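You operate a simulated robot arm through the tools that you are given. There is no shell and no other tool. Be economical: measure what you need, move in short steps, check, and stop when the job is done.

The job below is to be done with a simulated two-armed robot. You get a single attempt, and the scene is never put back.

TASK
Pick up the white bottle from the lower shelf of the steel table with one hand, pass it to the other hand and put it on the lower shelf of the grey stand. Set down upright: white bottle.

Only the result counts: the job must be done as asked and must still hold three seconds after the hand-in. Knocking over, shifting, dropping, spilling or breaking anything else fails it.

THE ROBOT
Two 7-joint arms with two-finger parallel grippers on one trunk, on a base that drives. Base frame: it is fixed to the floor where the robot stands at the start and does not move with it; the origin is under the middle of the robot, x ahead of it, y to its left, z up. Lengths are in mm, angles in rad, forces in N, time in s.
The left shoulder is at the start at [20, 170, 953], the right one opposite. With the tool pointing down near the work surface each hand reaches from about 100 to 540 mm from the robot's upright axis, wherever it stands, measured 20 degrees to its own side. Places, roughly: lower shelf of the grey stand [-1000, 900, 300]. Payload 3.8 kg a hand.
Tool frame (each hand has its own): the origin (TCP) lies between the finger pads and is the grasp point; the fingertips stand 30 mm ahead of it; z points along the fingers, y is the line along which they close. The gripper opens to 110 mm. The fingers are 20 mm wide and 10 mm thick; the gripper's body (48 by 112 mm) begins 55 mm behind the TCP.
Orientation is that of the tool frame in the base frame, as a unit quaternion [x, y, z, w]. With the fingers straight down and closing along the base's y, the tool's x points along the base's -x, its y along +y and its z along -z.

THE INTERFACE
- The arms move only by the tool apply_moves. It takes "left_rows", "right_rows" or both (then of equal length, played together; a hand with none holds still); each is a list of rows, each an object of numbers (a shift or turn left out is 0, a gripper value left out holds the last): "x", "y", "z": the shift along the tool's x, y, z in cm; "ax", "ay", "az": the turn, a rotation vector about the tool's x, y, z in rad; "fingers": the closure, from 0 (fully open) to 1 (shut). In form: [{"x": .., "y": .., "z": .., "ax": .., "ay": .., "az": .., "fingers": ..}, ...]. A call has 1 to 8 rows; each row is the pose to reach, as a shift and turn from the pose commanded when the call began, along the tool's axes at that moment. Rows are played at 5 a second. More than 50 mm and 0.15 rad between two rows, or a gripper value outside its range, and nothing of the call is played. Where a pose cannot be reached the arm comes as near as it can. A force on the tool above 40 N (or 10 N above the force at the start of the call, whichever is more), or a blocked arm, ends the call early, and 0.2 s more pass. The fingers move at their own pace (about 72 mm/s each) and stop on an object; they squeeze with about 43 N. The grip force told is the motor's: it shows also when the fingers shut on nothing. Time passes only in rows, and 0.2 s behind the last, so rows that repeat a pose let the fingers close. It gives the time, the measured TCP pose, the force on the tool (base axes), the opening and the grip force at its end, in the units of the frame above (readings bear some noise), with the torque about the TCP (base axes, N m) and any sound that the robot's microphone picked up.
- Cameras (640 x 400 px; columns grow to the right, rows downward): "scene" is now at [99.3, -0.5, 1080.6]; the picture's right is [0.02, -1.00, 0.00], its down [-0.78, -0.01, -0.63] and it looks along [0.63, 0.01, -0.78] (base axes); focal length 266 px, centre (320, 200). "left" rides on the left gripper at [72, -17, -103] in its tool frame; the picture's right is [0.23, 0.97, 0.00], its down [-0.76, 0.18, -0.62] and it looks along [-0.61, 0.14, 0.78] (tool axes); focal length 222 px, centre (320, 200). "right" rides on the right gripper at [72, 17, -103] in its tool frame; the picture's right is [-0.23, 0.97, 0.00], its down [-0.76, -0.18, -0.62] and it looks along [-0.61, -0.14, 0.78] (tool axes); focal length 222 px, centre (320, 200). There is no depth. A picture from a camera that has moved, and an enlarged one, comes with that camera's place and axes in the base frame and with its lens.
- get_image(camera): a new picture of that camera. The clock stands still meanwhile.
- slide_trunk(by): slides the trunk up (or, below 0, down) by that many mm; the arms and the scene camera ride with it, the base frame stays. It gives what a move gives, with no picture.
- drive_base(legs): drives the robot by 1 to 6 legs, each [ahead, turn to the left] in mm and rad, along the robot's own axes; the way and the turn of a leg run together, so that a leg with both is an arc; at most 1500 mm and 3.142 rad a leg. The arms and the cameras ride along, it lands a little off, and it stops where it bumps. It gives what a move gives.
- pan_tilt(pan, tilt): turns the head with the scene camera to pan (to the left, within 1.396 rad either way) and tilt (down, from -0.506 to 1.204), counted from straight ahead of the robot. It gives what a move gives.
- inspect(camera, box): a new picture of the part [left, top, right, bottom] of that camera's present view, enlarged. The clock stands still meanwhile.
- sign_off(): hands the job in; it is judged then, once.

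Go step by step. Nothing tells you exact positions but the pictures and the camera data: compare them with the known pose of the tool, close in by small moves and look again before you grip or let go. The budget is 120 turns and 92 pictures, counting those below and the enlarged ones. Unless the task says otherwise, let go and move clear before handing in, and close with one line.

The tools are called after "Call:" by a JSON object that holds its "fn" and its "kwargs". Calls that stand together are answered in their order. apply_moves: Moves the arms, as the interface text tells. Its arguments: {"type":"object","properties":{"left_rows":{"type":"array"},"right_rows":{"type":"array"}},"required":[]} The other tools are called the same way: slide_trunk (by) slides the trunk up or down; drive_base (legs) drives the base; pan_tilt (pan, tilt) turns the head that bears the scene camera; get_image (camera) takes a picture; inspect (camera, box) takes an enlarged picture of a part of a camera's view; sign_off () hands the job in.

At the start:

```text
time: 0.0
left_ee_pos: [396.2, 147.4, 599.8]
left_orientation: [0.0, 1.0, 0.0, 0.0]
left_wrist_force: [0.8, -0.3, 0.7]
left_wrist_torque: [0.03, -0.01, 0.0]
left_grip_width: 110.3
left_finger_force: 0.1
right_ee_pos: [401.3, -131.7, 580.3]
right_orientation: [-0.001, 1.0, 0.0, 0.0]
right_wrist_force: [-0.3, -0.3, -1.0]
right_wrist_torque: [-0.03, -0.02, -0.01]
right_grip_width: 110.1
right_finger_force: 0.0
trunk travel left (down, up): [-50.0, 520.0]
robot x, y, heading: [-1.5, 2.9, 0.0]
head pan, tilt: [0.017, 0.892]
```

scene: 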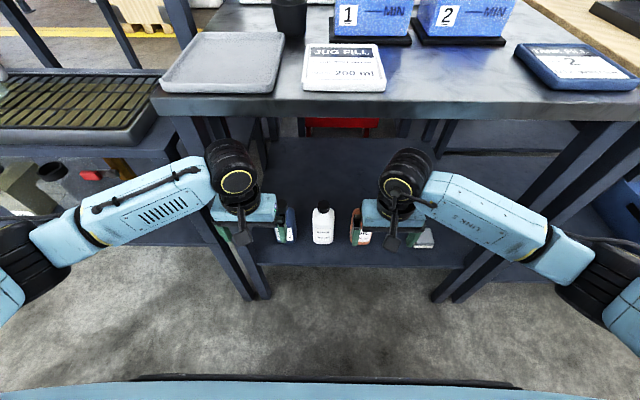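
right: 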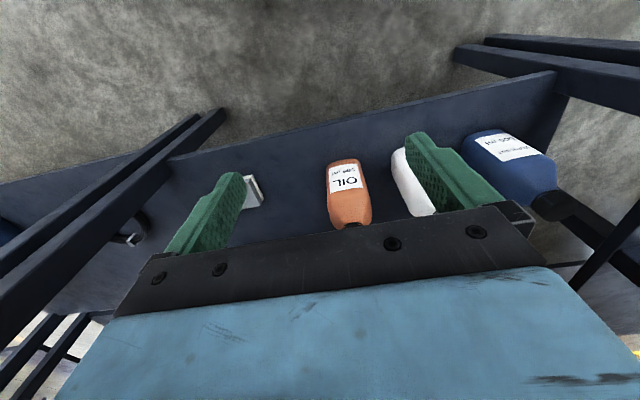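
left: 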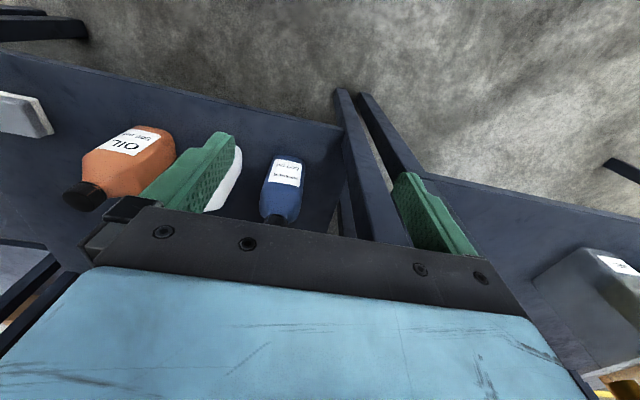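

I see the white bottle near the front edge of the steel table's lower shelf, between a blue and an orange bottle. I'll enlarge the view and measure it from two cameras.

Call:
{"fn": "inspect", "kwargs": {"camera": "scene", "box": [240, 170, 440, 295]}}

Call:
{"fn": "inspect", "kwargs": {"camera": "right", "box": [240, 80, 560, 280]}}

Call:
{"fn": "inspect", "kwargs": {"camera": "left", "box": [60, 80, 380, 280]}}

```text
3.20 times, centred on (340, 232) of scene
camera zoom: at [99.3, -0.5, 1080.6], right [0.02, -1.0, 0.0], down [-0.78, -0.01, -0.63], along [0.63, 0.01, -0.78], focal length 853 px, centre (256, 96)
```

zoom: 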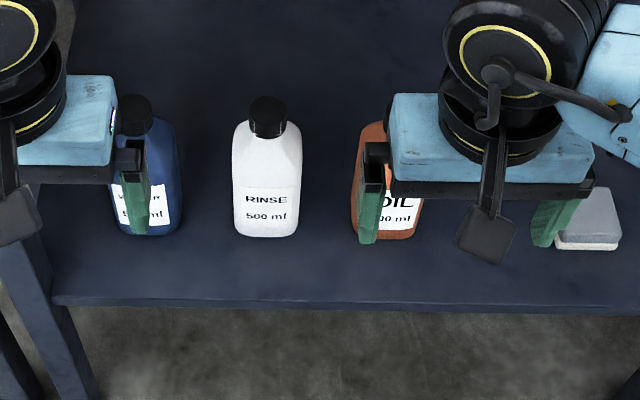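

```text
2.00 times, centred on (400, 180) of right
camera zoom: at [329.1, -114.4, 683.2], right [0.23, 0.97, 0.0], down [0.76, -0.18, 0.62], along [0.61, -0.14, -0.78], focal length 444 px, centre (160, 240)
```

zoom: 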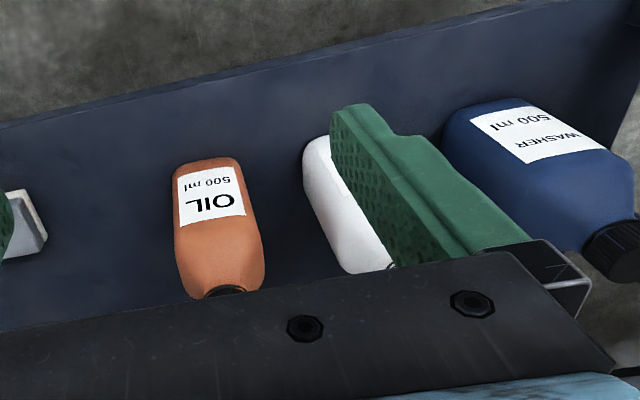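

```text
2.00 times, centred on (220, 180) of left
camera zoom: at [322.7, 128.9, 701.6], right [-0.23, 0.97, 0.0], down [0.76, 0.18, 0.62], along [0.61, 0.14, -0.78], focal length 444 px, centre (520, 240)
```

zoom: 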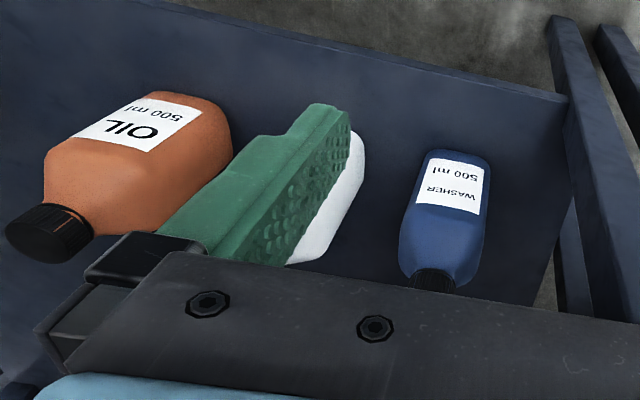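

The bottle is about 65 mm wide with roughly 50 mm gaps on both sides, so it suits a roughly horizontal grasp from the front. I'll pull both hands back and pitch the right one forward to get a better view.

Call:
{"fn": "apply_moves", "kwargs": {"right_rows": [{"x": 2, "ay": -0.14}, {"x": 4, "ay": -0.28}, {"x": 6, "ay": -0.42}, {"x": 8, "ay": -0.56}, {"x": 10, "ay": -0.7}, {"x": 10, "ay": -0.84}, {"x": 10, "ay": -0.98}, {"x": 10, "ay": -1.12}], "left_rows": [{"x": 2, "y": 2}, {"x": 4, "y": 4}, {"x": 6, "y": 6}, {"x": 8, "y": 8}, {"x": 10, "y": 10}, {"x": 10, "y": 12}, {"x": 10, "y": 14}, {"x": 10, "y": 14}]}}

```text
time: 1.8
left_ee_pos: [295.9, 287.3, 598.5]
left_orientation: [0.0, 1.0, 0.001, 0.0]
left_wrist_force: [-0.6, 0.0, -1.0]
left_wrist_torque: [-0.01, -0.03, 0.0]
left_grip_width: 110.0
left_finger_force: 0.2
right_ee_pos: [303.3, -75.7, 620.3]
right_orientation: [0.002, 0.849, -0.004, 0.529]
right_wrist_force: [-0.4, -0.2, -0.1]
right_wrist_torque: [-0.02, -0.01, 0.0]
right_grip_width: 110.3
right_finger_force: 0.1
right hand out of reach, approached as far as the arm can: row 5, 6, 7, 8
trunk travel left (down, up): [-50.0, 520.0]
robot x, y, heading: [0.6, -3.3, -0.001]
head pan, tilt: [0.017, 0.892]
```

Call:
{"fn": "get_image", "kwargs": {"camera": "right"}}

Call:
{"fn": "get_image", "kwargs": {"camera": "scene"}}

```text
85 pictures are left
camera right: at [179.1, -56.9, 600.5], right [0.11, 0.97, 0.2], down [-0.23, -0.17, 0.96], along [0.97, -0.15, 0.2], focal length 222 px, centre (320, 200)
```

right: 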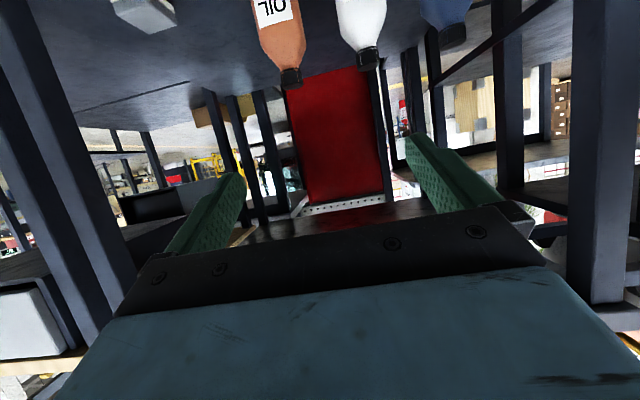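

```text
84 pictures are left
camera scene: at [99.3, -0.4, 1080.6], right [0.02, -1.0, 0.0], down [-0.78, -0.01, -0.63], along [0.63, 0.01, -0.78], focal length 266 px, centre (320, 200)
```

scene: 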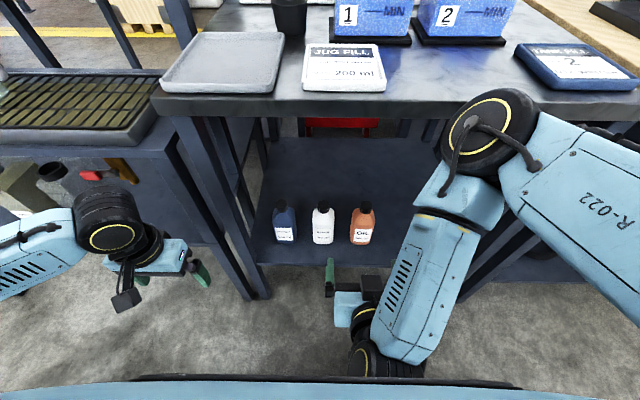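

The white bottle's cap top triangulates to about [581, 0, 484], and the shelf sits at about z 285. The right hand is pitched about 26° below horizontal, which suits the grasp, so I'll move it a little forward to see how the commanded pose behaves.

Call:
{"fn": "apply_moves", "kwargs": {"right_rows": [{"z": 4.5, "x": -2.2}, {"z": 4.5, "x": -2.2}]}}

```text
time: 2.4
left_ee_pos: [294.7, 287.5, 598.0]
left_orientation: [0.0, 1.0, 0.001, 0.0]
left_wrist_force: [0.5, 0.0, -0.5]
left_wrist_torque: [0.0, 0.0, -0.01]
left_grip_width: 110.2
left_finger_force: 0.1
right_ee_pos: [352.3, -70.4, 622.1]
right_orientation: [0.001, 0.847, -0.001, 0.531]
right_wrist_force: [1.6, 0.4, 0.4]
right_wrist_torque: [0.0, 0.02, 0.01]
right_grip_width: 110.0
right_finger_force: 0.2
right hand out of reach, approached as far as the arm can: row 1, 2
trunk travel left (down, up): [-50.0, 520.0]
robot x, y, heading: [-1.2, -1.2, 0.002]
head pan, tilt: [0.017, 0.892]
```

Call:
{"fn": "apply_moves", "kwargs": {"right_rows": [{"x": 3.2, "y": 1, "z": 2.4}, {"x": 6.5, "y": 2, "z": 4.8}, {"x": 9.7, "y": 3, "z": 7.2}, {"x": 12.9, "y": 4, "z": 9.5}, {"x": 16.1, "y": 5, "z": 11.9}, {"x": 19.4, "y": 6, "z": 14.3}, {"x": 22.6, "y": 6.9, "z": 16.7}, {"x": 22.6, "y": 6.9, "z": 16.7}]}}

Call:
{"fn": "get_image", "kwargs": {"camera": "right"}}

Call:
{"fn": "get_image", "kwargs": {"camera": "scene"}}

```text
time: 4.2
left_ee_pos: [294.9, 286.1, 597.3]
left_orientation: [0.0, 1.0, 0.0, -0.001]
left_wrist_force: [0.0, -0.7, 0.4]
left_wrist_torque: [0.01, 0.01, -0.01]
left_grip_width: 109.7
left_finger_force: 0.0
right_ee_pos: [434.4, 51.4, 426.3]
right_orientation: [0.015, 0.864, -0.026, 0.502]
right_wrist_force: [0.4, -0.4, 0.5]
right_wrist_torque: [0.02, 0.01, -0.01]
right_grip_width: 110.1
right_finger_force: 0.1
right hand out of reach, approached as far as the arm can: row 1, 2, 3, 4, 5, 6, 7, 8
trunk travel left (down, up): [-50.0, 520.0]
robot x, y, heading: [-0.4, 0.1, 0.0]
head pan, tilt: [0.017, 0.892]
```

```text
83 pictures are left
camera right: at [311.3, 75.0, 413.8], right [0.16, 0.97, 0.17], down [-0.17, -0.14, 0.97], along [0.97, -0.19, 0.14], focal length 222 px, centre (320, 200)
```

right: 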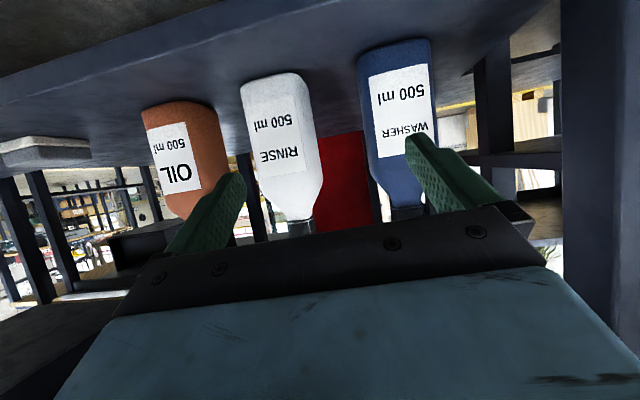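

```text
82 pictures are left
camera scene: at [99.3, -0.5, 1080.7], right [0.02, -1.0, 0.0], down [-0.78, -0.01, -0.63], along [0.63, 0.01, -0.78], focal length 266 px, centre (320, 200)
```

scene: 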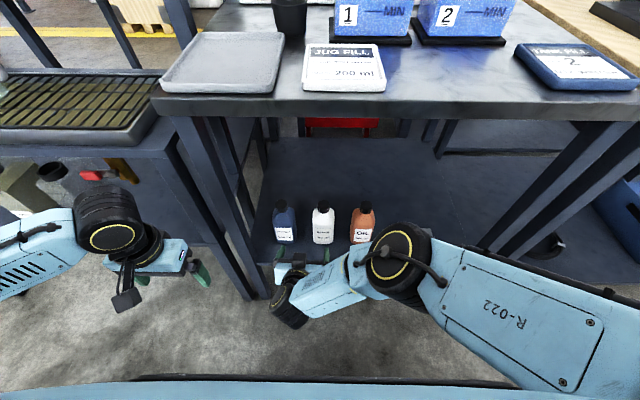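

Using the new view, the bottle's front face is at x ≈ 530, its centre at x ≈ 564, y ≈ 0, and the shelf top at z ≈ 321. The arm is limited in height, so I'll lower the trunk 50 mm and drive back a little.

Call:
{"fn": "slide_trunk", "kwargs": {"by": -50}}

Call:
{"fn": "drive_base", "kwargs": {"legs": [[-100, 0]]}}

Call:
{"fn": "apply_moves", "kwargs": {"right_rows": [{"y": -2.5, "z": 1.5}, {"y": -5, "z": 3}, {"y": -5, "z": 6}, {"y": -5, "z": 9}, {"y": -5, "z": 9}]}}

```text
time: 5.1
left_ee_pos: [295.1, 286.8, 548.8]
left_orientation: [-0.001, 1.0, 0.0, 0.0]
left_wrist_force: [-1.1, 0.4, 0.4]
left_wrist_torque: [0.01, 0.04, -0.01]
left_grip_width: 110.0
left_finger_force: 0.1
right_ee_pos: [435.4, 51.9, 377.2]
right_orientation: [0.016, 0.864, -0.026, 0.503]
right_wrist_force: [0.0, 0.7, 0.2]
right_wrist_torque: [0.03, 0.01, 0.02]
right_grip_width: 110.1
right_finger_force: 0.0
trunk travel left (down, up): [0.0, 570.0]
robot x, y, heading: [2.5, 0.5, -0.001]
head pan, tilt: [0.017, 0.892]
```

```text
time: 6.3
left_ee_pos: [196.9, 286.0, 547.4]
left_orientation: [0.0, 1.0, -0.001, 0.0]
left_wrist_force: [-0.5, -0.1, -0.1]
left_wrist_torque: [-0.02, 0.0, 0.01]
left_grip_width: 110.1
left_finger_force: 0.1
right_ee_pos: [334.6, 50.6, 377.1]
right_orientation: [0.016, 0.864, -0.026, 0.503]
right_wrist_force: [0.0, -0.3, -0.3]
right_wrist_torque: [-0.02, -0.02, 0.02]
right_grip_width: 110.0
right_finger_force: 0.0
trunk travel left (down, up): [0.0, 570.0]
robot x, y, heading: [-102.1, -0.8, 0.001]
head pan, tilt: [0.017, 0.892]
```

```text
time: 7.7
left_ee_pos: [194.0, 287.1, 547.5]
left_orientation: [0.001, 1.0, 0.0, -0.001]
left_wrist_force: [0.4, -0.3, -0.1]
left_wrist_torque: [0.0, 0.01, -0.02]
left_grip_width: 109.9
left_finger_force: 0.2
right_ee_pos: [419.7, -76.1, 324.8]
right_orientation: [0.026, 0.871, -0.084, 0.483]
right_wrist_force: [-0.1, 0.1, -0.6]
right_wrist_torque: [-0.04, 0.0, 0.04]
right_grip_width: 109.3
right_finger_force: 0.1
right hand out of reach, approached as far as the arm can: row 1, 2, 3, 4, 5
trunk travel left (down, up): [0.0, 570.0]
robot x, y, heading: [-100.1, 1.9, -0.001]
head pan, tilt: [0.017, 0.892]
stopped in row 5 (right hand): the arm was blocked; the commanded pose is now the measured one
```

Call:
{"fn": "get_image", "kwargs": {"camera": "scene"}}

Call:
{"fn": "get_image", "kwargs": {"camera": "right"}}

```text
81 pictures are left
camera scene: at [-1.7, -0.4, 1030.7], right [0.02, -1.0, 0.0], down [-0.78, -0.01, -0.63], along [0.63, 0.01, -0.78], focal length 266 px, centre (320, 200)
```

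scene: 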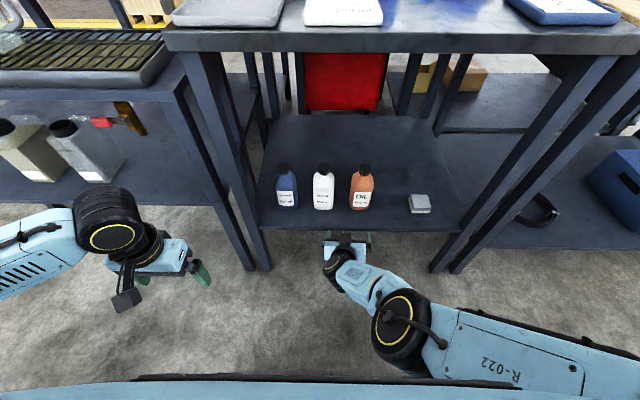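

```text
80 pictures are left
camera right: at [298.8, -44.7, 314.9], right [0.24, 0.97, 0.07], down [-0.14, -0.04, 0.99], along [0.96, -0.25, 0.12], focal length 222 px, centre (320, 200)
```

right: 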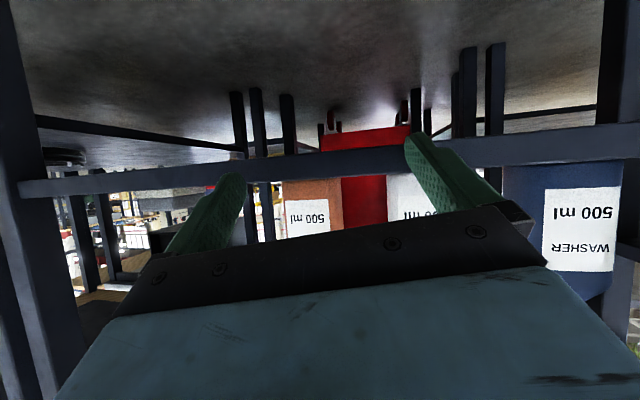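

The shelf top is confirmed at z ≈ 321 and the table top underside is near z 830, so a steeper pitch of about 45° fits and should be easier to reach. I'll back the hand up and re-orient it.

Call:
{"fn": "apply_moves", "kwargs": {"right_rows": [{"x": -2, "y": 0.5, "z": -2}, {"x": -4, "y": 2, "z": -3.5, "ax": -0.06, "ay": 0.08}, {"x": -5.5, "y": 4, "z": -4.5, "ax": -0.12, "ay": 0.15}, {"x": -6.6, "y": 6.6, "z": -5.2, "ax": -0.174, "ay": 0.224, "az": 0.016}, {"x": -6.6, "y": 6.6, "z": -5.2, "ax": -0.174, "ay": 0.224, "az": 0.016}]}}

```text
time: 8.1
left_ee_pos: [195.4, 284.9, 548.2]
left_orientation: [-0.001, 1.0, 0.0, 0.0]
left_wrist_force: [0.5, -0.4, 0.4]
left_wrist_torque: [-0.02, -0.02, 0.01]
left_grip_width: 110.0
left_finger_force: 0.0
right_ee_pos: [421.0, -61.2, 329.5]
right_orientation: [0.027, 0.874, -0.081, 0.479]
right_wrist_force: [-3.3, -1.5, 3.3]
right_wrist_torque: [0.14, -0.04, 0.15]
right_grip_width: 108.9
right_finger_force: 0.2
right hand out of reach, approached as far as the arm can: row 1
trunk travel left (down, up): [0.0, 570.0]
robot x, y, heading: [-102.1, 3.0, -0.0]
head pan, tilt: [0.017, 0.892]
stopped in row 1 (right hand): the force on the tool passed its limit at 64 N (the readings are from after the stop); the commanded pose is now the measured one
```

A finger seems to be pressing on the front face of the shelf. I'll back straight away from it.

Call:
{"fn": "apply_moves", "kwargs": {"right_rows": [{"x": 1.0, "y": -0.25, "z": -1.65}, {"x": 2.1, "y": -0.5, "z": -3.3}, {"x": 3.1, "y": -0.7, "z": -5.0}]}}

Call:
{"fn": "get_image", "kwargs": {"camera": "right"}}

Call:
{"fn": "get_image", "kwargs": {"camera": "scene"}}

```text
time: 8.8
left_ee_pos: [194.7, 286.0, 548.8]
left_orientation: [0.0, 1.0, 0.001, 0.0]
left_wrist_force: [-0.4, 0.2, 0.1]
left_wrist_torque: [-0.03, 0.0, -0.03]
left_grip_width: 109.8
left_finger_force: 0.1
right_ee_pos: [368.6, -52.2, 337.3]
right_orientation: [0.029, 0.876, -0.085, 0.475]
right_wrist_force: [-0.5, -1.3, 0.6]
right_wrist_torque: [-0.02, 0.02, -0.01]
right_grip_width: 110.0
right_finger_force: 0.0
right hand out of reach, approached as far as the arm can: row 2, 3
trunk travel left (down, up): [0.0, 570.0]
robot x, y, heading: [-103.8, -1.7, -0.002]
head pan, tilt: [0.017, 0.892]
```

```text
79 pictures are left
camera right: at [246.6, -19.1, 330.1], right [0.25, 0.96, 0.07], down [-0.12, -0.04, 0.99], along [0.96, -0.26, 0.11], focal length 222 px, centre (320, 200)
```

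right: 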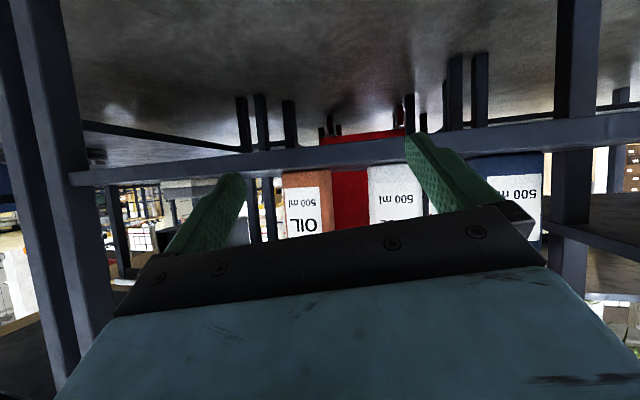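

```text
78 pictures are left
camera scene: at [-1.9, -0.5, 1030.6], right [0.02, -1.0, 0.0], down [-0.78, -0.01, -0.63], along [0.63, 0.01, -0.78], focal length 266 px, centre (320, 200)
```

scene: 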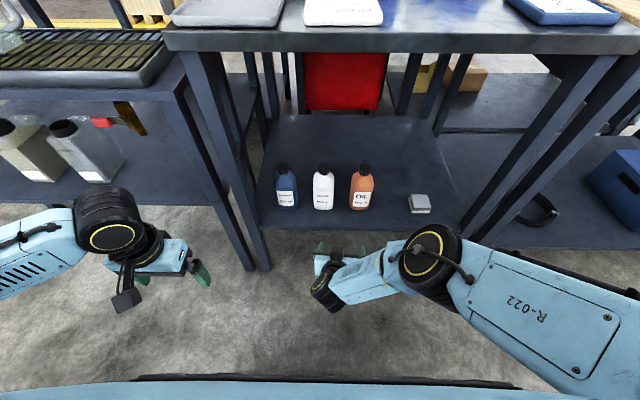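

Call:
{"fn": "apply_moves", "kwargs": {"right_rows": [{"x": -2.5, "y": 1.2, "z": -2.6}, {"x": -5, "y": 2.4, "z": -5.2, "ax": -0.06, "ay": 0.07}, {"x": -7.4, "y": 3.6, "z": -7.9, "ax": -0.12, "ay": 0.14}, {"x": -7.4, "y": 3.6, "z": -7.9, "ax": -0.177, "ay": 0.21}, {"x": -7.4, "y": 3.6, "z": -7.9, "ax": -0.177, "ay": 0.21}]}}

```text
time: 10.1
left_ee_pos: [194.6, 286.7, 546.8]
left_orientation: [0.0, 1.0, 0.0, 0.0]
left_wrist_force: [0.4, 0.8, -0.4]
left_wrist_torque: [-0.02, -0.02, 0.04]
left_grip_width: 110.1
left_finger_force: 0.1
right_ee_pos: [346.9, -1.1, 435.7]
right_orientation: [-0.009, 0.923, 0.0, 0.385]
right_wrist_force: [0.8, 0.6, -0.4]
right_wrist_torque: [0.01, -0.02, 0.03]
right_grip_width: 109.7
right_finger_force: 0.1
trunk travel left (down, up): [0.0, 570.0]
robot x, y, heading: [-103.0, -0.6, -0.002]
head pan, tilt: [0.017, 0.892]
```

Call:
{"fn": "apply_moves", "kwargs": {"right_rows": [{"x": -0.5, "z": 2.5}, {"x": -1.2, "z": 5}, {"x": -2, "z": 7.5}, {"x": -2.7, "z": 10.4}, {"x": -2.7, "z": 10.4}]}}

Call:
{"fn": "get_image", "kwargs": {"camera": "right"}}

Call:
{"fn": "inspect", "kwargs": {"camera": "scene", "box": [240, 130, 440, 255]}}

```text
time: 11.2
left_ee_pos: [194.9, 286.4, 547.6]
left_orientation: [0.0, 1.0, -0.001, 0.001]
left_wrist_force: [0.1, 0.2, 0.0]
left_wrist_torque: [0.02, -0.02, -0.03]
left_grip_width: 110.0
left_finger_force: 0.1
right_ee_pos: [439.2, -1.3, 378.9]
right_orientation: [-0.008, 0.923, -0.001, 0.385]
right_wrist_force: [-0.5, -0.3, -0.2]
right_wrist_torque: [0.01, 0.02, 0.02]
right_grip_width: 110.1
right_finger_force: 0.0
trunk travel left (down, up): [0.0, 570.0]
robot x, y, heading: [-102.2, 2.7, 0.001]
head pan, tilt: [0.017, 0.892]
```

```text
77 pictures are left
camera right: at [314.9, 14.8, 401.1], right [0.15, 0.98, 0.15], down [0.1, -0.17, 0.98], along [0.98, -0.13, -0.12], focal length 222 px, centre (320, 200)
```

right: 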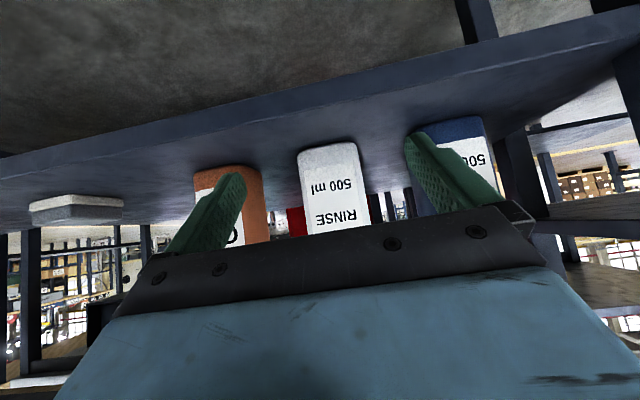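

```text
3.20 times, centred on (340, 192) of scene
camera zoom: at [-1.9, -0.4, 1030.6], right [0.02, -1.0, 0.0], down [-0.78, -0.01, -0.63], along [0.63, 0.01, -0.78], focal length 853 px, centre (256, 224)
```

zoom: 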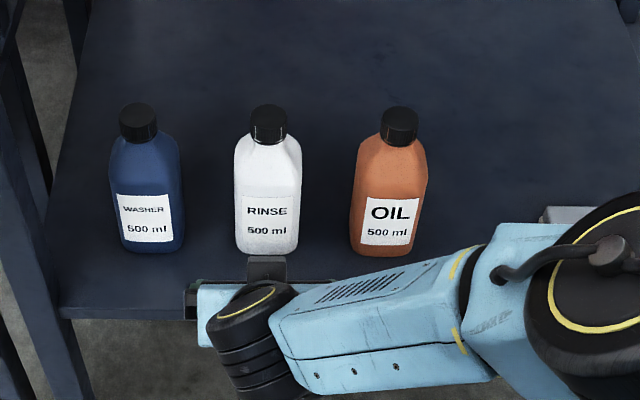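

Bottle centre is confirmed at y ≈ 0 with its front face at x ≈ 532. I'll advance between the neighbouring bottles and check.

Call:
{"fn": "apply_moves", "kwargs": {"right_rows": [{"x": -1.5, "z": 1.5}, {"x": -3, "z": 3}, {"x": -4.5, "z": 4.5}, {"x": -5.7, "z": 6.0}, {"x": -5.7, "z": 6.0}]}}

Call:
{"fn": "get_image", "kwargs": {"camera": "right"}}

Call:
{"fn": "inspect", "kwargs": {"camera": "scene", "box": [240, 130, 440, 255]}}

```text
time: 12.4
left_ee_pos: [194.3, 286.4, 546.9]
left_orientation: [0.001, 1.0, 0.001, 0.0]
left_wrist_force: [0.8, -0.8, -0.4]
left_wrist_torque: [0.01, -0.01, 0.0]
left_grip_width: 110.1
left_finger_force: 0.0
right_ee_pos: [496.1, -5.8, 398.1]
right_orientation: [-0.007, 0.923, -0.001, 0.384]
right_wrist_force: [-0.2, 0.5, -0.2]
right_wrist_torque: [0.02, 0.01, -0.03]
right_grip_width: 110.2
right_finger_force: 0.1
right hand out of reach, approached as far as the arm can: row 2, 3, 4, 5
trunk travel left (down, up): [0.0, 570.0]
robot x, y, heading: [-100.8, -1.8, -0.001]
head pan, tilt: [0.017, 0.892]
```

```text
75 pictures are left
camera right: at [371.9, 10.1, 419.0], right [0.15, 0.98, 0.15], down [0.1, -0.17, 0.98], along [0.98, -0.13, -0.12], focal length 222 px, centre (320, 200)
```

right: 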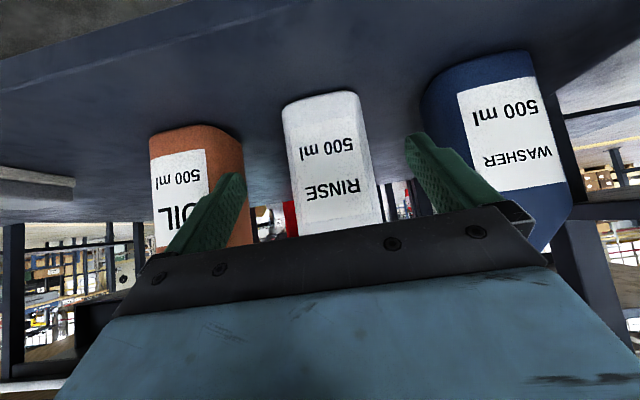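

```text
3.20 times, centred on (340, 192) of scene
camera zoom: at [-1.9, -0.5, 1030.6], right [0.02, -1.0, 0.0], down [-0.78, -0.01, -0.63], along [0.63, 0.01, -0.78], focal length 853 px, centre (256, 224)
```

zoom: 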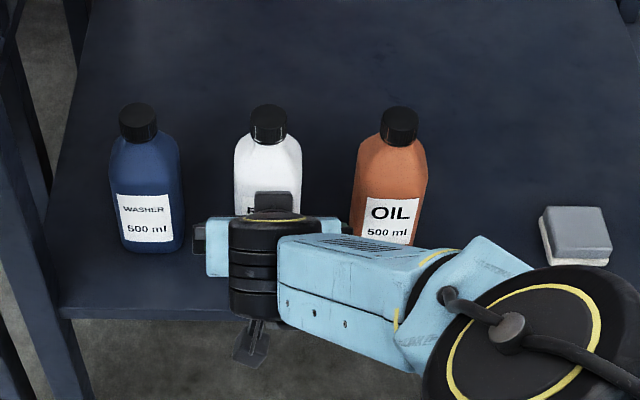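

The arm ran out of reach, so I'll pull the hand back, drive the base forward 100 mm and then approach again.

Call:
{"fn": "apply_moves", "kwargs": {"right_rows": [{"x": 3, "z": -2.1}, {"x": 6, "z": -4.2}, {"x": 9.2, "z": -6.4}, {"x": 9.2, "z": -6.4}]}}

Call:
{"fn": "drive_base", "kwargs": {"legs": [[100, 0]]}}

```text
time: 13.4
left_ee_pos: [195.1, 285.4, 547.7]
left_orientation: [0.0, 1.0, 0.0, -0.001]
left_wrist_force: [-0.3, -0.7, -0.3]
left_wrist_torque: [0.0, 0.01, 0.01]
left_grip_width: 110.2
left_finger_force: 0.0
right_ee_pos: [384.3, -8.9, 377.4]
right_orientation: [-0.008, 0.923, 0.0, 0.386]
right_wrist_force: [0.2, 0.4, 0.1]
right_wrist_torque: [0.01, -0.01, -0.01]
right_grip_width: 109.8
right_finger_force: 0.1
trunk travel left (down, up): [0.0, 570.0]
robot x, y, heading: [-103.1, 1.1, -0.001]
head pan, tilt: [0.017, 0.892]
```

```text
time: 14.6
left_ee_pos: [292.8, 286.6, 546.7]
left_orientation: [0.0, 1.0, 0.0, -0.001]
left_wrist_force: [0.5, -1.1, -0.3]
left_wrist_torque: [0.0, 0.0, 0.03]
left_grip_width: 109.8
left_finger_force: 0.3
right_ee_pos: [481.8, -10.1, 376.2]
right_orientation: [-0.008, 0.923, 0.001, 0.384]
right_wrist_force: [-0.3, 0.2, -0.5]
right_wrist_torque: [0.0, 0.01, 0.01]
right_grip_width: 110.2
right_finger_force: 0.0
trunk travel left (down, up): [0.0, 570.0]
robot x, y, heading: [1.3, 0.1, 0.0]
head pan, tilt: [0.017, 0.892]
```

Call:
{"fn": "apply_moves", "kwargs": {"right_rows": [{"y": 0.9, "x": -1.0, "z": 1.0}, {"y": 0.9, "x": -2.0, "z": 2.0}, {"y": 0.9, "x": -3.0, "z": 3.0}, {"y": 0.9, "x": -4.2, "z": 4.2}, {"y": 0.9, "x": -4.2, "z": 4.2}]}}

Call:
{"fn": "get_image", "kwargs": {"camera": "right"}}

Call:
{"fn": "get_image", "kwargs": {"camera": "scene"}}

```text
time: 15.8
left_ee_pos: [292.5, 286.9, 547.8]
left_orientation: [-0.001, 1.0, 0.001, 0.0]
left_wrist_force: [0.3, -0.5, 0.0]
left_wrist_torque: [-0.02, 0.0, -0.02]
left_grip_width: 109.9
left_finger_force: 0.1
right_ee_pos: [541.8, 2.1, 376.4]
right_orientation: [-0.008, 0.923, -0.001, 0.385]
right_wrist_force: [-0.1, 1.0, -0.8]
right_wrist_torque: [0.01, 0.02, -0.01]
right_grip_width: 110.0
right_finger_force: 0.1
trunk travel left (down, up): [0.0, 570.0]
robot x, y, heading: [0.3, 1.7, -0.002]
head pan, tilt: [0.017, 0.892]
```

```text
73 pictures are left
camera right: at [418.1, 17.0, 397.5], right [0.15, 0.98, 0.15], down [0.1, -0.17, 0.98], along [0.98, -0.13, -0.12], focal length 222 px, centre (320, 200)
```

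right: 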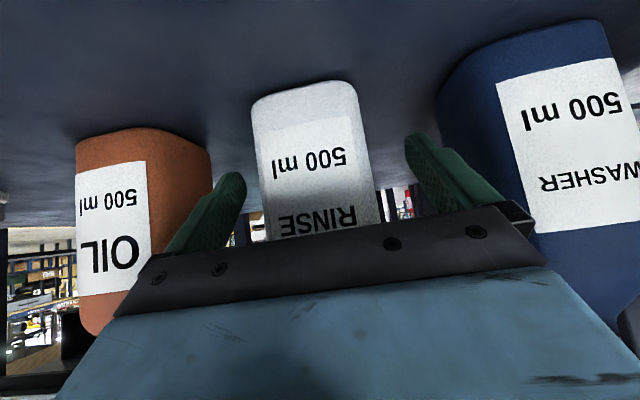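

```text
72 pictures are left
camera scene: at [96.3, -0.4, 1030.6], right [0.02, -1.0, 0.0], down [-0.78, -0.01, -0.63], along [0.63, 0.01, -0.78], focal length 266 px, centre (320, 200)
```

scene: 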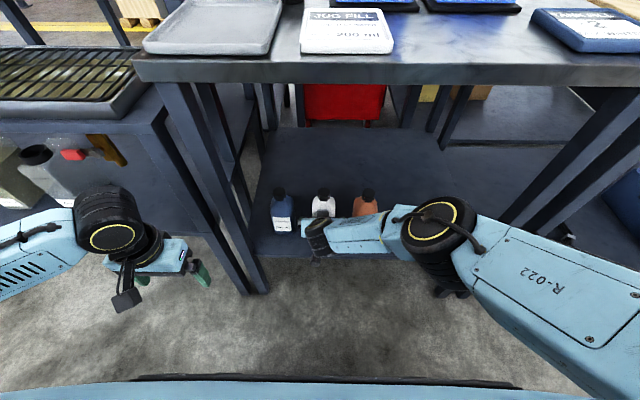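

The hand straddles the bottle and both are centred at y ≈ 2. I'll close the fingers.

Call:
{"fn": "apply_moves", "kwargs": {"right_rows": [{"fingers": 0.3}, {"fingers": 0.5}, {"fingers": 0.7}, {"fingers": 0.8}, {"fingers": 0.8}]}}

Call:
{"fn": "get_image", "kwargs": {"camera": "right"}}

```text
time: 17.0
left_ee_pos: [292.6, 286.3, 547.6]
left_orientation: [0.0, 1.0, 0.0, 0.0]
left_wrist_force: [0.2, 0.1, -0.1]
left_wrist_torque: [0.01, 0.0, -0.02]
left_grip_width: 109.9
left_finger_force: 0.1
right_ee_pos: [541.6, 0.9, 376.0]
right_orientation: [-0.007, 0.923, -0.001, 0.385]
right_wrist_force: [1.4, -0.9, -0.5]
right_wrist_torque: [0.04, -0.05, -0.02]
right_grip_width: 65.3
right_finger_force: 43.1
trunk travel left (down, up): [0.0, 570.0]
robot x, y, heading: [-2.4, -3.5, -0.001]
head pan, tilt: [0.017, 0.892]
```

```text
71 pictures are left
camera right: at [418.1, 16.7, 397.5], right [0.15, 0.98, 0.15], down [0.1, -0.17, 0.98], along [0.98, -0.13, -0.12], focal length 222 px, centre (320, 200)
```

right: 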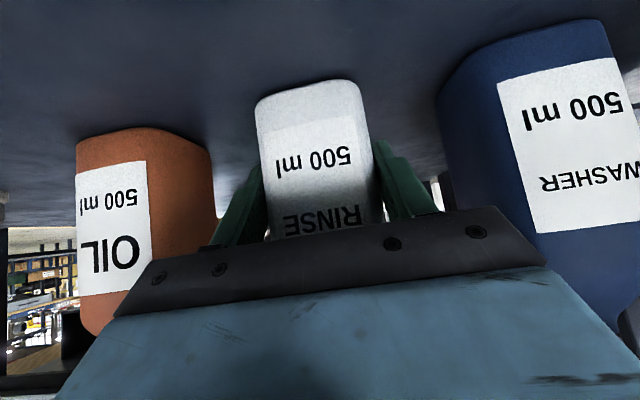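

The bottle is gripped at a 65 mm opening. I'll lift it straight up and then draw it back out.

Call:
{"fn": "apply_moves", "kwargs": {"right_rows": [{"x": -1.4, "z": -1.4}, {"x": -2.8, "z": -2.8}, {"x": -2.8, "z": -2.8}]}}

Call:
{"fn": "get_image", "kwargs": {"camera": "right"}}

```text
time: 17.8
left_ee_pos: [292.4, 287.0, 547.0]
left_orientation: [0.0, 1.0, 0.0, 0.0]
left_wrist_force: [-0.4, 0.0, 0.2]
left_wrist_torque: [-0.01, 0.03, 0.02]
left_grip_width: 110.1
left_finger_force: 0.0
right_ee_pos: [539.7, 1.1, 416.1]
right_orientation: [-0.008, 0.923, 0.0, 0.385]
right_wrist_force: [-0.1, -1.0, -5.5]
right_wrist_torque: [0.0, 0.06, 0.0]
right_grip_width: 65.3
right_finger_force: 42.9
trunk travel left (down, up): [0.0, 570.0]
robot x, y, heading: [-3.2, 1.1, 0.0]
head pan, tilt: [0.017, 0.892]
```

```text
70 pictures are left
camera right: at [416.9, 17.4, 438.1], right [0.15, 0.98, 0.15], down [0.1, -0.17, 0.98], along [0.98, -0.13, -0.12], focal length 222 px, centre (320, 200)
```

right: 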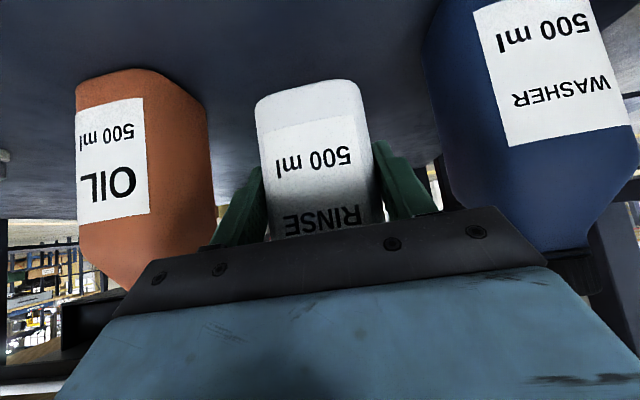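

Call:
{"fn": "drive_base", "kwargs": {"legs": [[-250, 0]]}}

Call:
{"fn": "pan_tilt", "kwargs": {"pan": 1.39, "tilt": 0.5}}

Call:
{"fn": "get_image", "kwargs": {"camera": "scene"}}

```text
time: 19.6
left_ee_pos: [33.3, 286.9, 547.5]
left_orientation: [0.0, 1.0, 0.0, 0.0]
left_wrist_force: [0.4, -0.5, -0.8]
left_wrist_torque: [-0.01, -0.02, -0.03]
left_grip_width: 110.0
left_finger_force: 0.0
right_ee_pos: [282.5, 2.5, 416.8]
right_orientation: [-0.009, 0.924, -0.001, 0.383]
right_wrist_force: [0.7, 0.4, -5.8]
right_wrist_torque: [-0.01, 0.09, -0.02]
right_grip_width: 65.2
right_finger_force: 43.0
trunk travel left (down, up): [0.0, 570.0]
robot x, y, heading: [-259.8, -1.7, 0.002]
head pan, tilt: [0.017, 0.892]
```

```text
time: 21.2
left_ee_pos: [34.4, 286.7, 548.0]
left_orientation: [-0.001, 1.0, 0.0, 0.0]
left_wrist_force: [-0.1, 0.4, 0.5]
left_wrist_torque: [0.0, 0.0, -0.01]
left_grip_width: 109.8
left_finger_force: 0.1
right_ee_pos: [283.2, 4.0, 417.7]
right_orientation: [-0.009, 0.923, 0.0, 0.384]
right_wrist_force: [-0.6, 0.7, -5.3]
right_wrist_torque: [0.0, 0.07, 0.0]
right_grip_width: 65.2
right_finger_force: 42.4
trunk travel left (down, up): [0.0, 570.0]
robot x, y, heading: [-260.9, -1.1, 0.003]
head pan, tilt: [1.389, 0.499]
```

```text
69 pictures are left
camera scene: at [-220.9, 87.6, 1063.8], right [0.98, -0.18, 0.0], down [-0.09, -0.47, -0.88], along [0.16, 0.86, -0.48], focal length 266 px, centre (320, 200)
```

scene: 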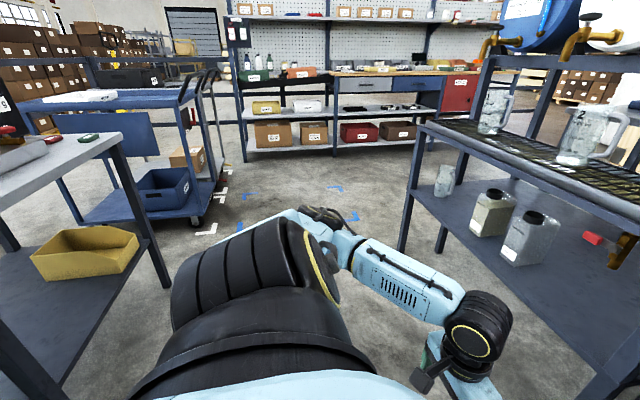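

The bottle is out. The stand with the yellow bin to the robot's left looks like the grey stand, so I'll turn left to face that side and look at it.

Call:
{"fn": "drive_base", "kwargs": {"legs": [[0, 1.57]]}}

Call:
{"fn": "pan_tilt", "kwargs": {"pan": 0.9, "tilt": 0.5}}

Call:
{"fn": "get_image", "kwargs": {"camera": "scene"}}

```text
time: 25.4
left_ee_pos: [-539.7, 297.7, 545.4]
left_orientation: [-0.706, 0.708, -0.008, 0.003]
left_wrist_force: [-0.6, 0.4, -0.9]
left_wrist_torque: [0.0, -0.01, -0.02]
left_grip_width: 110.1
left_finger_force: 0.0
right_ee_pos: [-264.0, 546.4, 413.6]
right_orientation: [0.66, -0.647, -0.27, -0.269]
right_wrist_force: [-0.3, -0.3, -6.6]
right_wrist_torque: [-0.09, 0.04, 0.01]
right_grip_width: 65.1
right_finger_force: 43.3
trunk travel left (down, up): [0.0, 570.0]
robot x, y, heading: [-262.0, 4.1, 1.572]
head pan, tilt: [1.389, 0.499]
```

```text
time: 26.3
left_ee_pos: [-538.9, 296.0, 546.7]
left_orientation: [-0.706, 0.708, -0.008, 0.005]
left_wrist_force: [0.4, 0.5, 0.3]
left_wrist_torque: [0.0, -0.02, -0.02]
left_grip_width: 109.6
left_finger_force: 0.0
right_ee_pos: [-264.8, 544.6, 415.7]
right_orientation: [0.659, -0.647, -0.271, -0.272]
right_wrist_force: [-0.5, 0.6, -5.8]
right_wrist_torque: [-0.07, 0.02, -0.01]
right_grip_width: 65.2
right_finger_force: 42.7
trunk travel left (down, up): [0.0, 570.0]
robot x, y, heading: [-264.3, -2.4, 1.574]
head pan, tilt: [0.901, 0.499]
```

```text
68 pictures are left
camera scene: at [-329.4, 77.4, 1063.6], right [0.62, 0.78, 0.0], down [0.38, -0.3, -0.88], along [-0.69, 0.54, -0.48], focal length 266 px, centre (320, 200)
```

scene: 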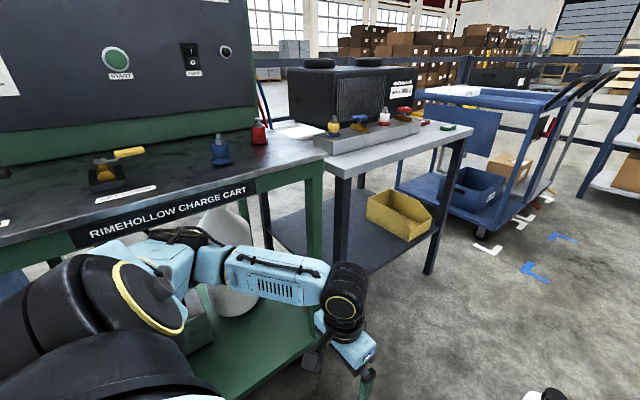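

The grey stand is the one with the yellow bin on its lower shelf (front edge about x −870, its top's underside about z 690), and the left part of the shelf is free. I'll do the handover here in the open: first the right hand lifts and yaws the bottle to point to the robot's left.

Call:
{"fn": "apply_moves", "kwargs": {"right_rows": [{"z": -3, "ax": -0.0}, {"z": -7, "ax": -0.099, "az": -0.099}, {"z": -11, "ax": -0.198, "az": -0.198}, {"z": -15, "ax": -0.297, "az": -0.297}, {"z": -18.4, "ax": -0.396, "az": -0.396}, {"z": -18.4, "y": -2, "ax": -0.495, "az": -0.495}, {"z": -18.4, "y": -2, "ax": -0.594, "az": -0.594}, {"z": -18.4, "y": -2, "ax": -0.693, "az": -0.693}]}}

Call:
{"fn": "pan_tilt", "kwargs": {"pan": 0, "tilt": 0.9}}

Call:
{"fn": "get_image", "kwargs": {"camera": "scene"}}

```text
time: 28.1
left_ee_pos: [-540.6, 296.6, 546.0]
left_orientation: [-0.706, 0.708, -0.006, 0.005]
left_wrist_force: [-0.4, 1.0, 0.6]
left_wrist_torque: [-0.02, 0.03, -0.03]
left_grip_width: 109.9
left_finger_force: 0.1
right_ee_pos: [-244.3, 413.5, 547.4]
right_orientation: [0.887, -0.259, -0.364, -0.111]
right_wrist_force: [0.2, 0.3, -5.8]
right_wrist_torque: [-0.08, -0.08, 0.01]
right_grip_width: 65.2
right_finger_force: 43.0
right hand out of reach, approached as far as the arm can: row 4, 5, 6
trunk travel left (down, up): [0.0, 570.0]
robot x, y, heading: [-259.6, 0.8, 1.572]
head pan, tilt: [0.901, 0.499]
```

```text
time: 29.3
left_ee_pos: [-541.2, 296.3, 546.6]
left_orientation: [-0.705, 0.709, -0.006, 0.005]
left_wrist_force: [0.4, 0.7, -0.6]
left_wrist_torque: [-0.01, 0.02, 0.01]
left_grip_width: 110.1
left_finger_force: 0.0
right_ee_pos: [-246.0, 412.9, 546.9]
right_orientation: [0.887, -0.261, -0.364, -0.111]
right_wrist_force: [-0.7, -0.2, -5.3]
right_wrist_torque: [-0.04, -0.06, 0.0]
right_grip_width: 65.0
right_finger_force: 43.4
trunk travel left (down, up): [0.0, 570.0]
robot x, y, heading: [-258.9, -1.5, 1.569]
head pan, tilt: [0.0, 0.901]
```

```text
67 pictures are left
camera scene: at [-258.8, 95.5, 1029.8], right [1.0, 0.0, 0.0], down [0.0, -0.78, -0.62], along [0.0, 0.62, -0.78], focal length 266 px, centre (320, 200)
```

scene: 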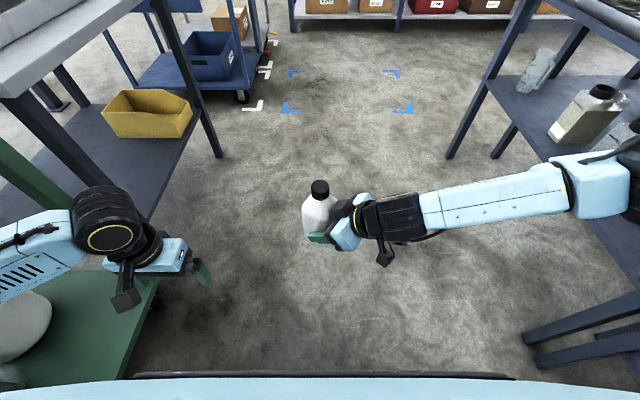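

Call:
{"fn": "apply_moves", "kwargs": {"right_rows": [{"ax": -0.1, "az": -0.1}, {"ax": -0.2, "az": -0.2}, {"ax": -0.3, "az": -0.3}, {"ax": -0.4, "az": -0.4}, {"ax": -0.42, "az": -0.42}, {"ax": -0.42, "az": -0.42}], "left_rows": [{"z": -2, "ax": 0.0}, {"z": -4, "az": -0.14}, {"z": -6, "az": -0.28}, {"z": -8, "az": -0.42}, {"z": -10, "az": -0.56}, {"z": -12, "az": -0.7}]}}

```text
time: 30.7
left_ee_pos: [-531.7, 288.3, 667.5]
left_orientation: [0.904, -0.428, 0.019, -0.007]
left_wrist_force: [-0.3, 0.2, 0.2]
left_wrist_torque: [-0.04, 0.01, -0.02]
left_grip_width: 110.1
left_finger_force: 0.1
right_ee_pos: [-241.3, 410.4, 547.5]
right_orientation: [0.925, 0.012, -0.38, 0.0]
right_wrist_force: [-0.6, 0.0, -6.1]
right_wrist_torque: [0.02, -0.07, -0.01]
right_grip_width: 65.2
right_finger_force: 42.8
trunk travel left (down, up): [0.0, 570.0]
robot x, y, heading: [-259.8, 2.0, 1.574]
head pan, tilt: [0.0, 0.901]
```

The right hand is in place, but I turned the left wrist the wrong way. I'll turn it back through to point at the right hand.

Call:
{"fn": "apply_moves", "kwargs": {"left_rows": [{"az": 0.145}, {"az": 0.29}, {"az": 0.435}, {"az": 0.58}, {"az": 0.725}, {"az": 0.87}, {"az": 1.015}, {"az": 1.16}]}}

Call:
{"fn": "apply_moves", "kwargs": {"left_rows": [{"az": 0.145}, {"az": 0.29}, {"az": 0.435}, {"az": 0.58}, {"az": 0.725}, {"az": 0.87}, {"az": 1.015}, {"az": 1.096}]}}

```text
time: 32.7
left_ee_pos: [-505.5, 295.8, 662.9]
left_orientation: [-0.499, 0.865, -0.037, 0.036]
left_wrist_force: [-0.3, -0.6, 0.5]
left_wrist_torque: [0.04, 0.0, -0.01]
left_grip_width: 110.0
left_finger_force: 0.0
right_ee_pos: [-240.5, 412.7, 549.2]
right_orientation: [0.926, 0.007, -0.378, 0.003]
right_wrist_force: [0.1, -0.7, -5.1]
right_wrist_torque: [0.06, -0.13, -0.04]
right_grip_width: 65.3
right_finger_force: 43.6
trunk travel left (down, up): [0.0, 570.0]
robot x, y, heading: [-259.1, 1.7, 1.585]
head pan, tilt: [0.0, 0.901]
stopped in row 8 (left hand): the arm was blocked; the commanded pose is now the measured one
```

```text
time: 34.7
left_ee_pos: [-482.0, 286.1, 655.8]
left_orientation: [0.047, 0.996, -0.025, 0.078]
left_wrist_force: [-0.2, -0.6, -0.3]
left_wrist_torque: [0.03, 0.03, 0.02]
left_grip_width: 110.1
left_finger_force: 0.0
right_ee_pos: [-242.0, 411.9, 548.6]
right_orientation: [0.926, 0.01, -0.377, 0.003]
right_wrist_force: [-0.2, 0.0, -5.4]
right_wrist_torque: [-0.01, -0.11, -0.02]
right_grip_width: 65.1
right_finger_force: 42.5
trunk travel left (down, up): [0.0, 570.0]
robot x, y, heading: [-257.9, -2.2, 1.591]
head pan, tilt: [0.0, 0.901]
stopped in row 8 (left hand): the arm was blocked; the commanded pose is now the measured one
```

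The left arm was blocked and the base turned slightly, so the arm may be touching something. I'll look to the left.

Call:
{"fn": "get_image", "kwargs": {"camera": "scene"}}

Call:
{"fn": "pan_tilt", "kwargs": {"pan": 0.9, "tilt": 0.8}}

Call:
{"fn": "get_image", "kwargs": {"camera": "scene"}}

```text
66 pictures are left
camera scene: at [-259.9, 93.7, 1033.2], right [1.0, 0.02, 0.0], down [0.02, -0.78, -0.62], along [-0.01, 0.62, -0.78], focal length 266 px, centre (320, 200)
```

scene: 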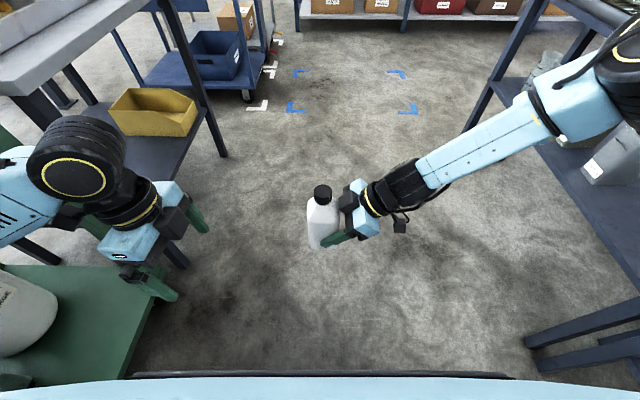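

```text
time: 35.9
left_ee_pos: [-483.0, 287.0, 654.8]
left_orientation: [0.044, 0.996, -0.023, 0.074]
left_wrist_force: [-0.2, 1.3, -0.7]
left_wrist_torque: [-0.01, -0.01, 0.01]
left_grip_width: 110.2
left_finger_force: 0.1
right_ee_pos: [-243.4, 412.4, 546.2]
right_orientation: [0.925, 0.01, -0.381, 0.002]
right_wrist_force: [-0.1, 0.1, -6.0]
right_wrist_torque: [-0.02, -0.06, -0.01]
right_grip_width: 65.2
right_finger_force: 42.6
trunk travel left (down, up): [0.0, 570.0]
robot x, y, heading: [-261.2, 2.8, 1.593]
head pan, tilt: [0.901, 0.799]
```

```text
65 pictures are left
camera scene: at [-320.8, 68.2, 1037.8], right [0.61, 0.79, 0.0], down [0.57, -0.44, -0.7], along [-0.55, 0.42, -0.72], focal length 266 px, centre (320, 200)
```

scene: 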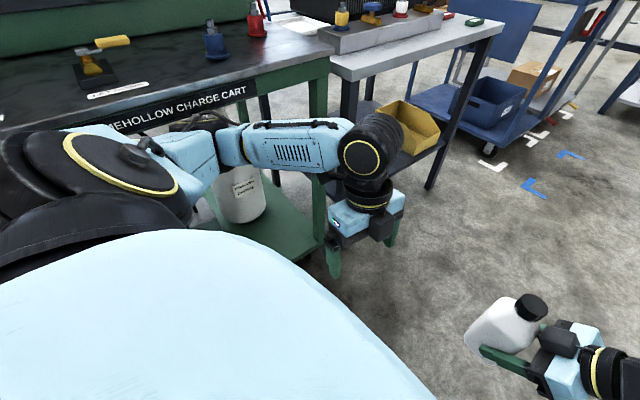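

The left elbow is probably against the charge cart's front. I'll turn slightly right to free it and drive ahead into open floor.

Call:
{"fn": "drive_base", "kwargs": {"legs": [[0, -0.12], [450, 0]]}}

Call:
{"fn": "get_image", "kwargs": {"camera": "scene"}}

```text
time: 39.2
left_ee_pos: [-406.9, 758.2, 653.0]
left_orientation: [0.101, 0.992, -0.027, 0.073]
left_wrist_force: [-0.5, 0.6, 0.3]
left_wrist_torque: [-0.01, -0.02, 0.02]
left_grip_width: 110.2
left_finger_force: 0.1
right_ee_pos: [-151.3, 855.4, 547.8]
right_orientation: [0.924, -0.043, -0.379, -0.02]
right_wrist_force: [0.1, 0.1, -5.8]
right_wrist_torque: [-0.01, -0.11, 0.0]
right_grip_width: 65.2
right_finger_force: 43.1
trunk travel left (down, up): [0.0, 570.0]
robot x, y, heading: [-215.6, 448.1, 1.469]
head pan, tilt: [0.901, 0.799]
```

```text
64 pictures are left
camera scene: at [-269.0, 522.5, 1037.8], right [0.69, 0.72, 0.0], down [0.52, -0.5, -0.7], along [-0.5, 0.48, -0.72], focal length 266 px, centre (320, 200)
```

scene: 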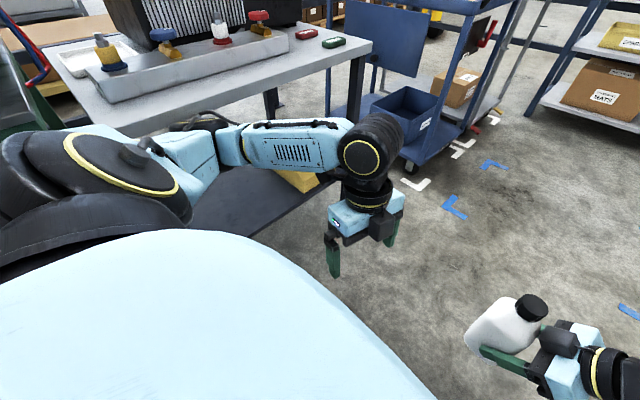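

There's room here. Now I'll pitch the left hand 45° toward the bottle, opposite the right hand, at a standoff.

Call:
{"fn": "apply_moves", "kwargs": {"left_rows": [{"x": -1, "y": 2.6, "z": 0.7, "ax": -0.017, "ay": -0.126, "az": -0.017}, {"x": -2.3, "y": 5.2, "z": 1.5, "ax": -0.034, "ay": -0.252, "az": -0.033}, {"x": -3.5, "y": 7.7, "z": 2.2, "ax": -0.052, "ay": -0.378, "az": -0.05}, {"x": -4.6, "y": 10.3, "z": 3, "ax": -0.069, "ay": -0.504, "az": -0.066}, {"x": -5.8, "y": 12.9, "z": 3.7, "ax": -0.086, "ay": -0.63, "az": -0.083}, {"x": -5.8, "y": 12.9, "z": 3.7, "ax": -0.086, "ay": -0.63, "az": -0.083}]}}

Call:
{"fn": "pan_tilt", "kwargs": {"pan": 0.1, "tilt": 0.85}}

Call:
{"fn": "get_image", "kwargs": {"camera": "scene"}}

Call:
{"fn": "get_image", "kwargs": {"camera": "left"}}

```text
time: 40.6
left_ee_pos: [-317.3, 871.0, 620.6]
left_orientation: [0.043, 0.924, -0.017, 0.38]
left_wrist_force: [-0.5, 0.5, -0.3]
left_wrist_torque: [-0.01, 0.03, 0.04]
left_grip_width: 109.7
left_finger_force: 0.1
right_ee_pos: [-150.8, 855.3, 546.5]
right_orientation: [0.924, -0.043, -0.379, -0.02]
right_wrist_force: [0.2, -0.4, -4.7]
right_wrist_torque: [-0.01, -0.12, 0.0]
right_grip_width: 65.1
right_finger_force: 42.8
trunk travel left (down, up): [0.0, 570.0]
robot x, y, heading: [-213.4, 446.1, 1.47]
head pan, tilt: [0.901, 0.799]
```

```text
time: 41.7
left_ee_pos: [-317.5, 869.7, 619.9]
left_orientation: [0.043, 0.924, -0.017, 0.379]
left_wrist_force: [0.0, 0.0, 0.3]
left_wrist_torque: [0.0, -0.01, 0.01]
left_grip_width: 109.9
left_finger_force: 0.0
right_ee_pos: [-151.8, 856.7, 546.2]
right_orientation: [0.924, -0.042, -0.379, -0.019]
right_wrist_force: [0.3, -0.2, -4.5]
right_wrist_torque: [-0.04, -0.1, -0.02]
right_grip_width: 65.4
right_finger_force: 43.1
trunk travel left (down, up): [0.0, 570.0]
robot x, y, heading: [-214.9, 447.4, 1.474]
head pan, tilt: [0.099, 0.85]
```

```text
63 pictures are left
camera scene: at [-211.2, 544.7, 1033.8], right [1.0, 0.0, 0.0], down [0.0, -0.75, -0.66], along [0.0, 0.66, -0.75], focal length 266 px, centre (320, 200)
```

scene: 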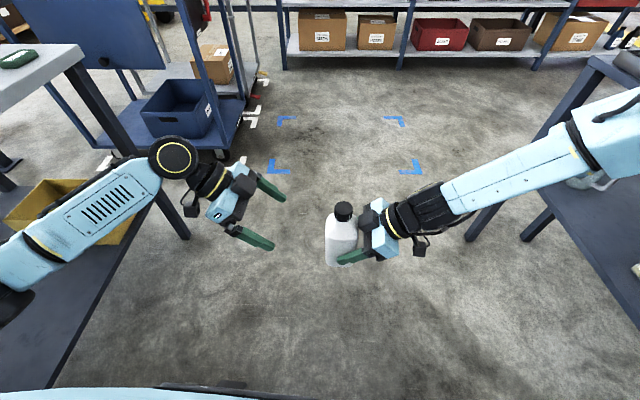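

```text
62 pictures are left
camera left: at [-443.0, 863.6, 642.7], right [-0.07, 0.98, -0.16], down [0.12, 0.17, 0.98], along [0.99, 0.05, -0.13], focal length 222 px, centre (320, 200)
```

left: 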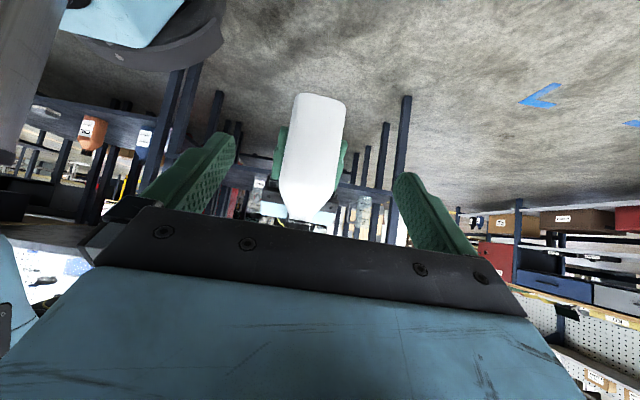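

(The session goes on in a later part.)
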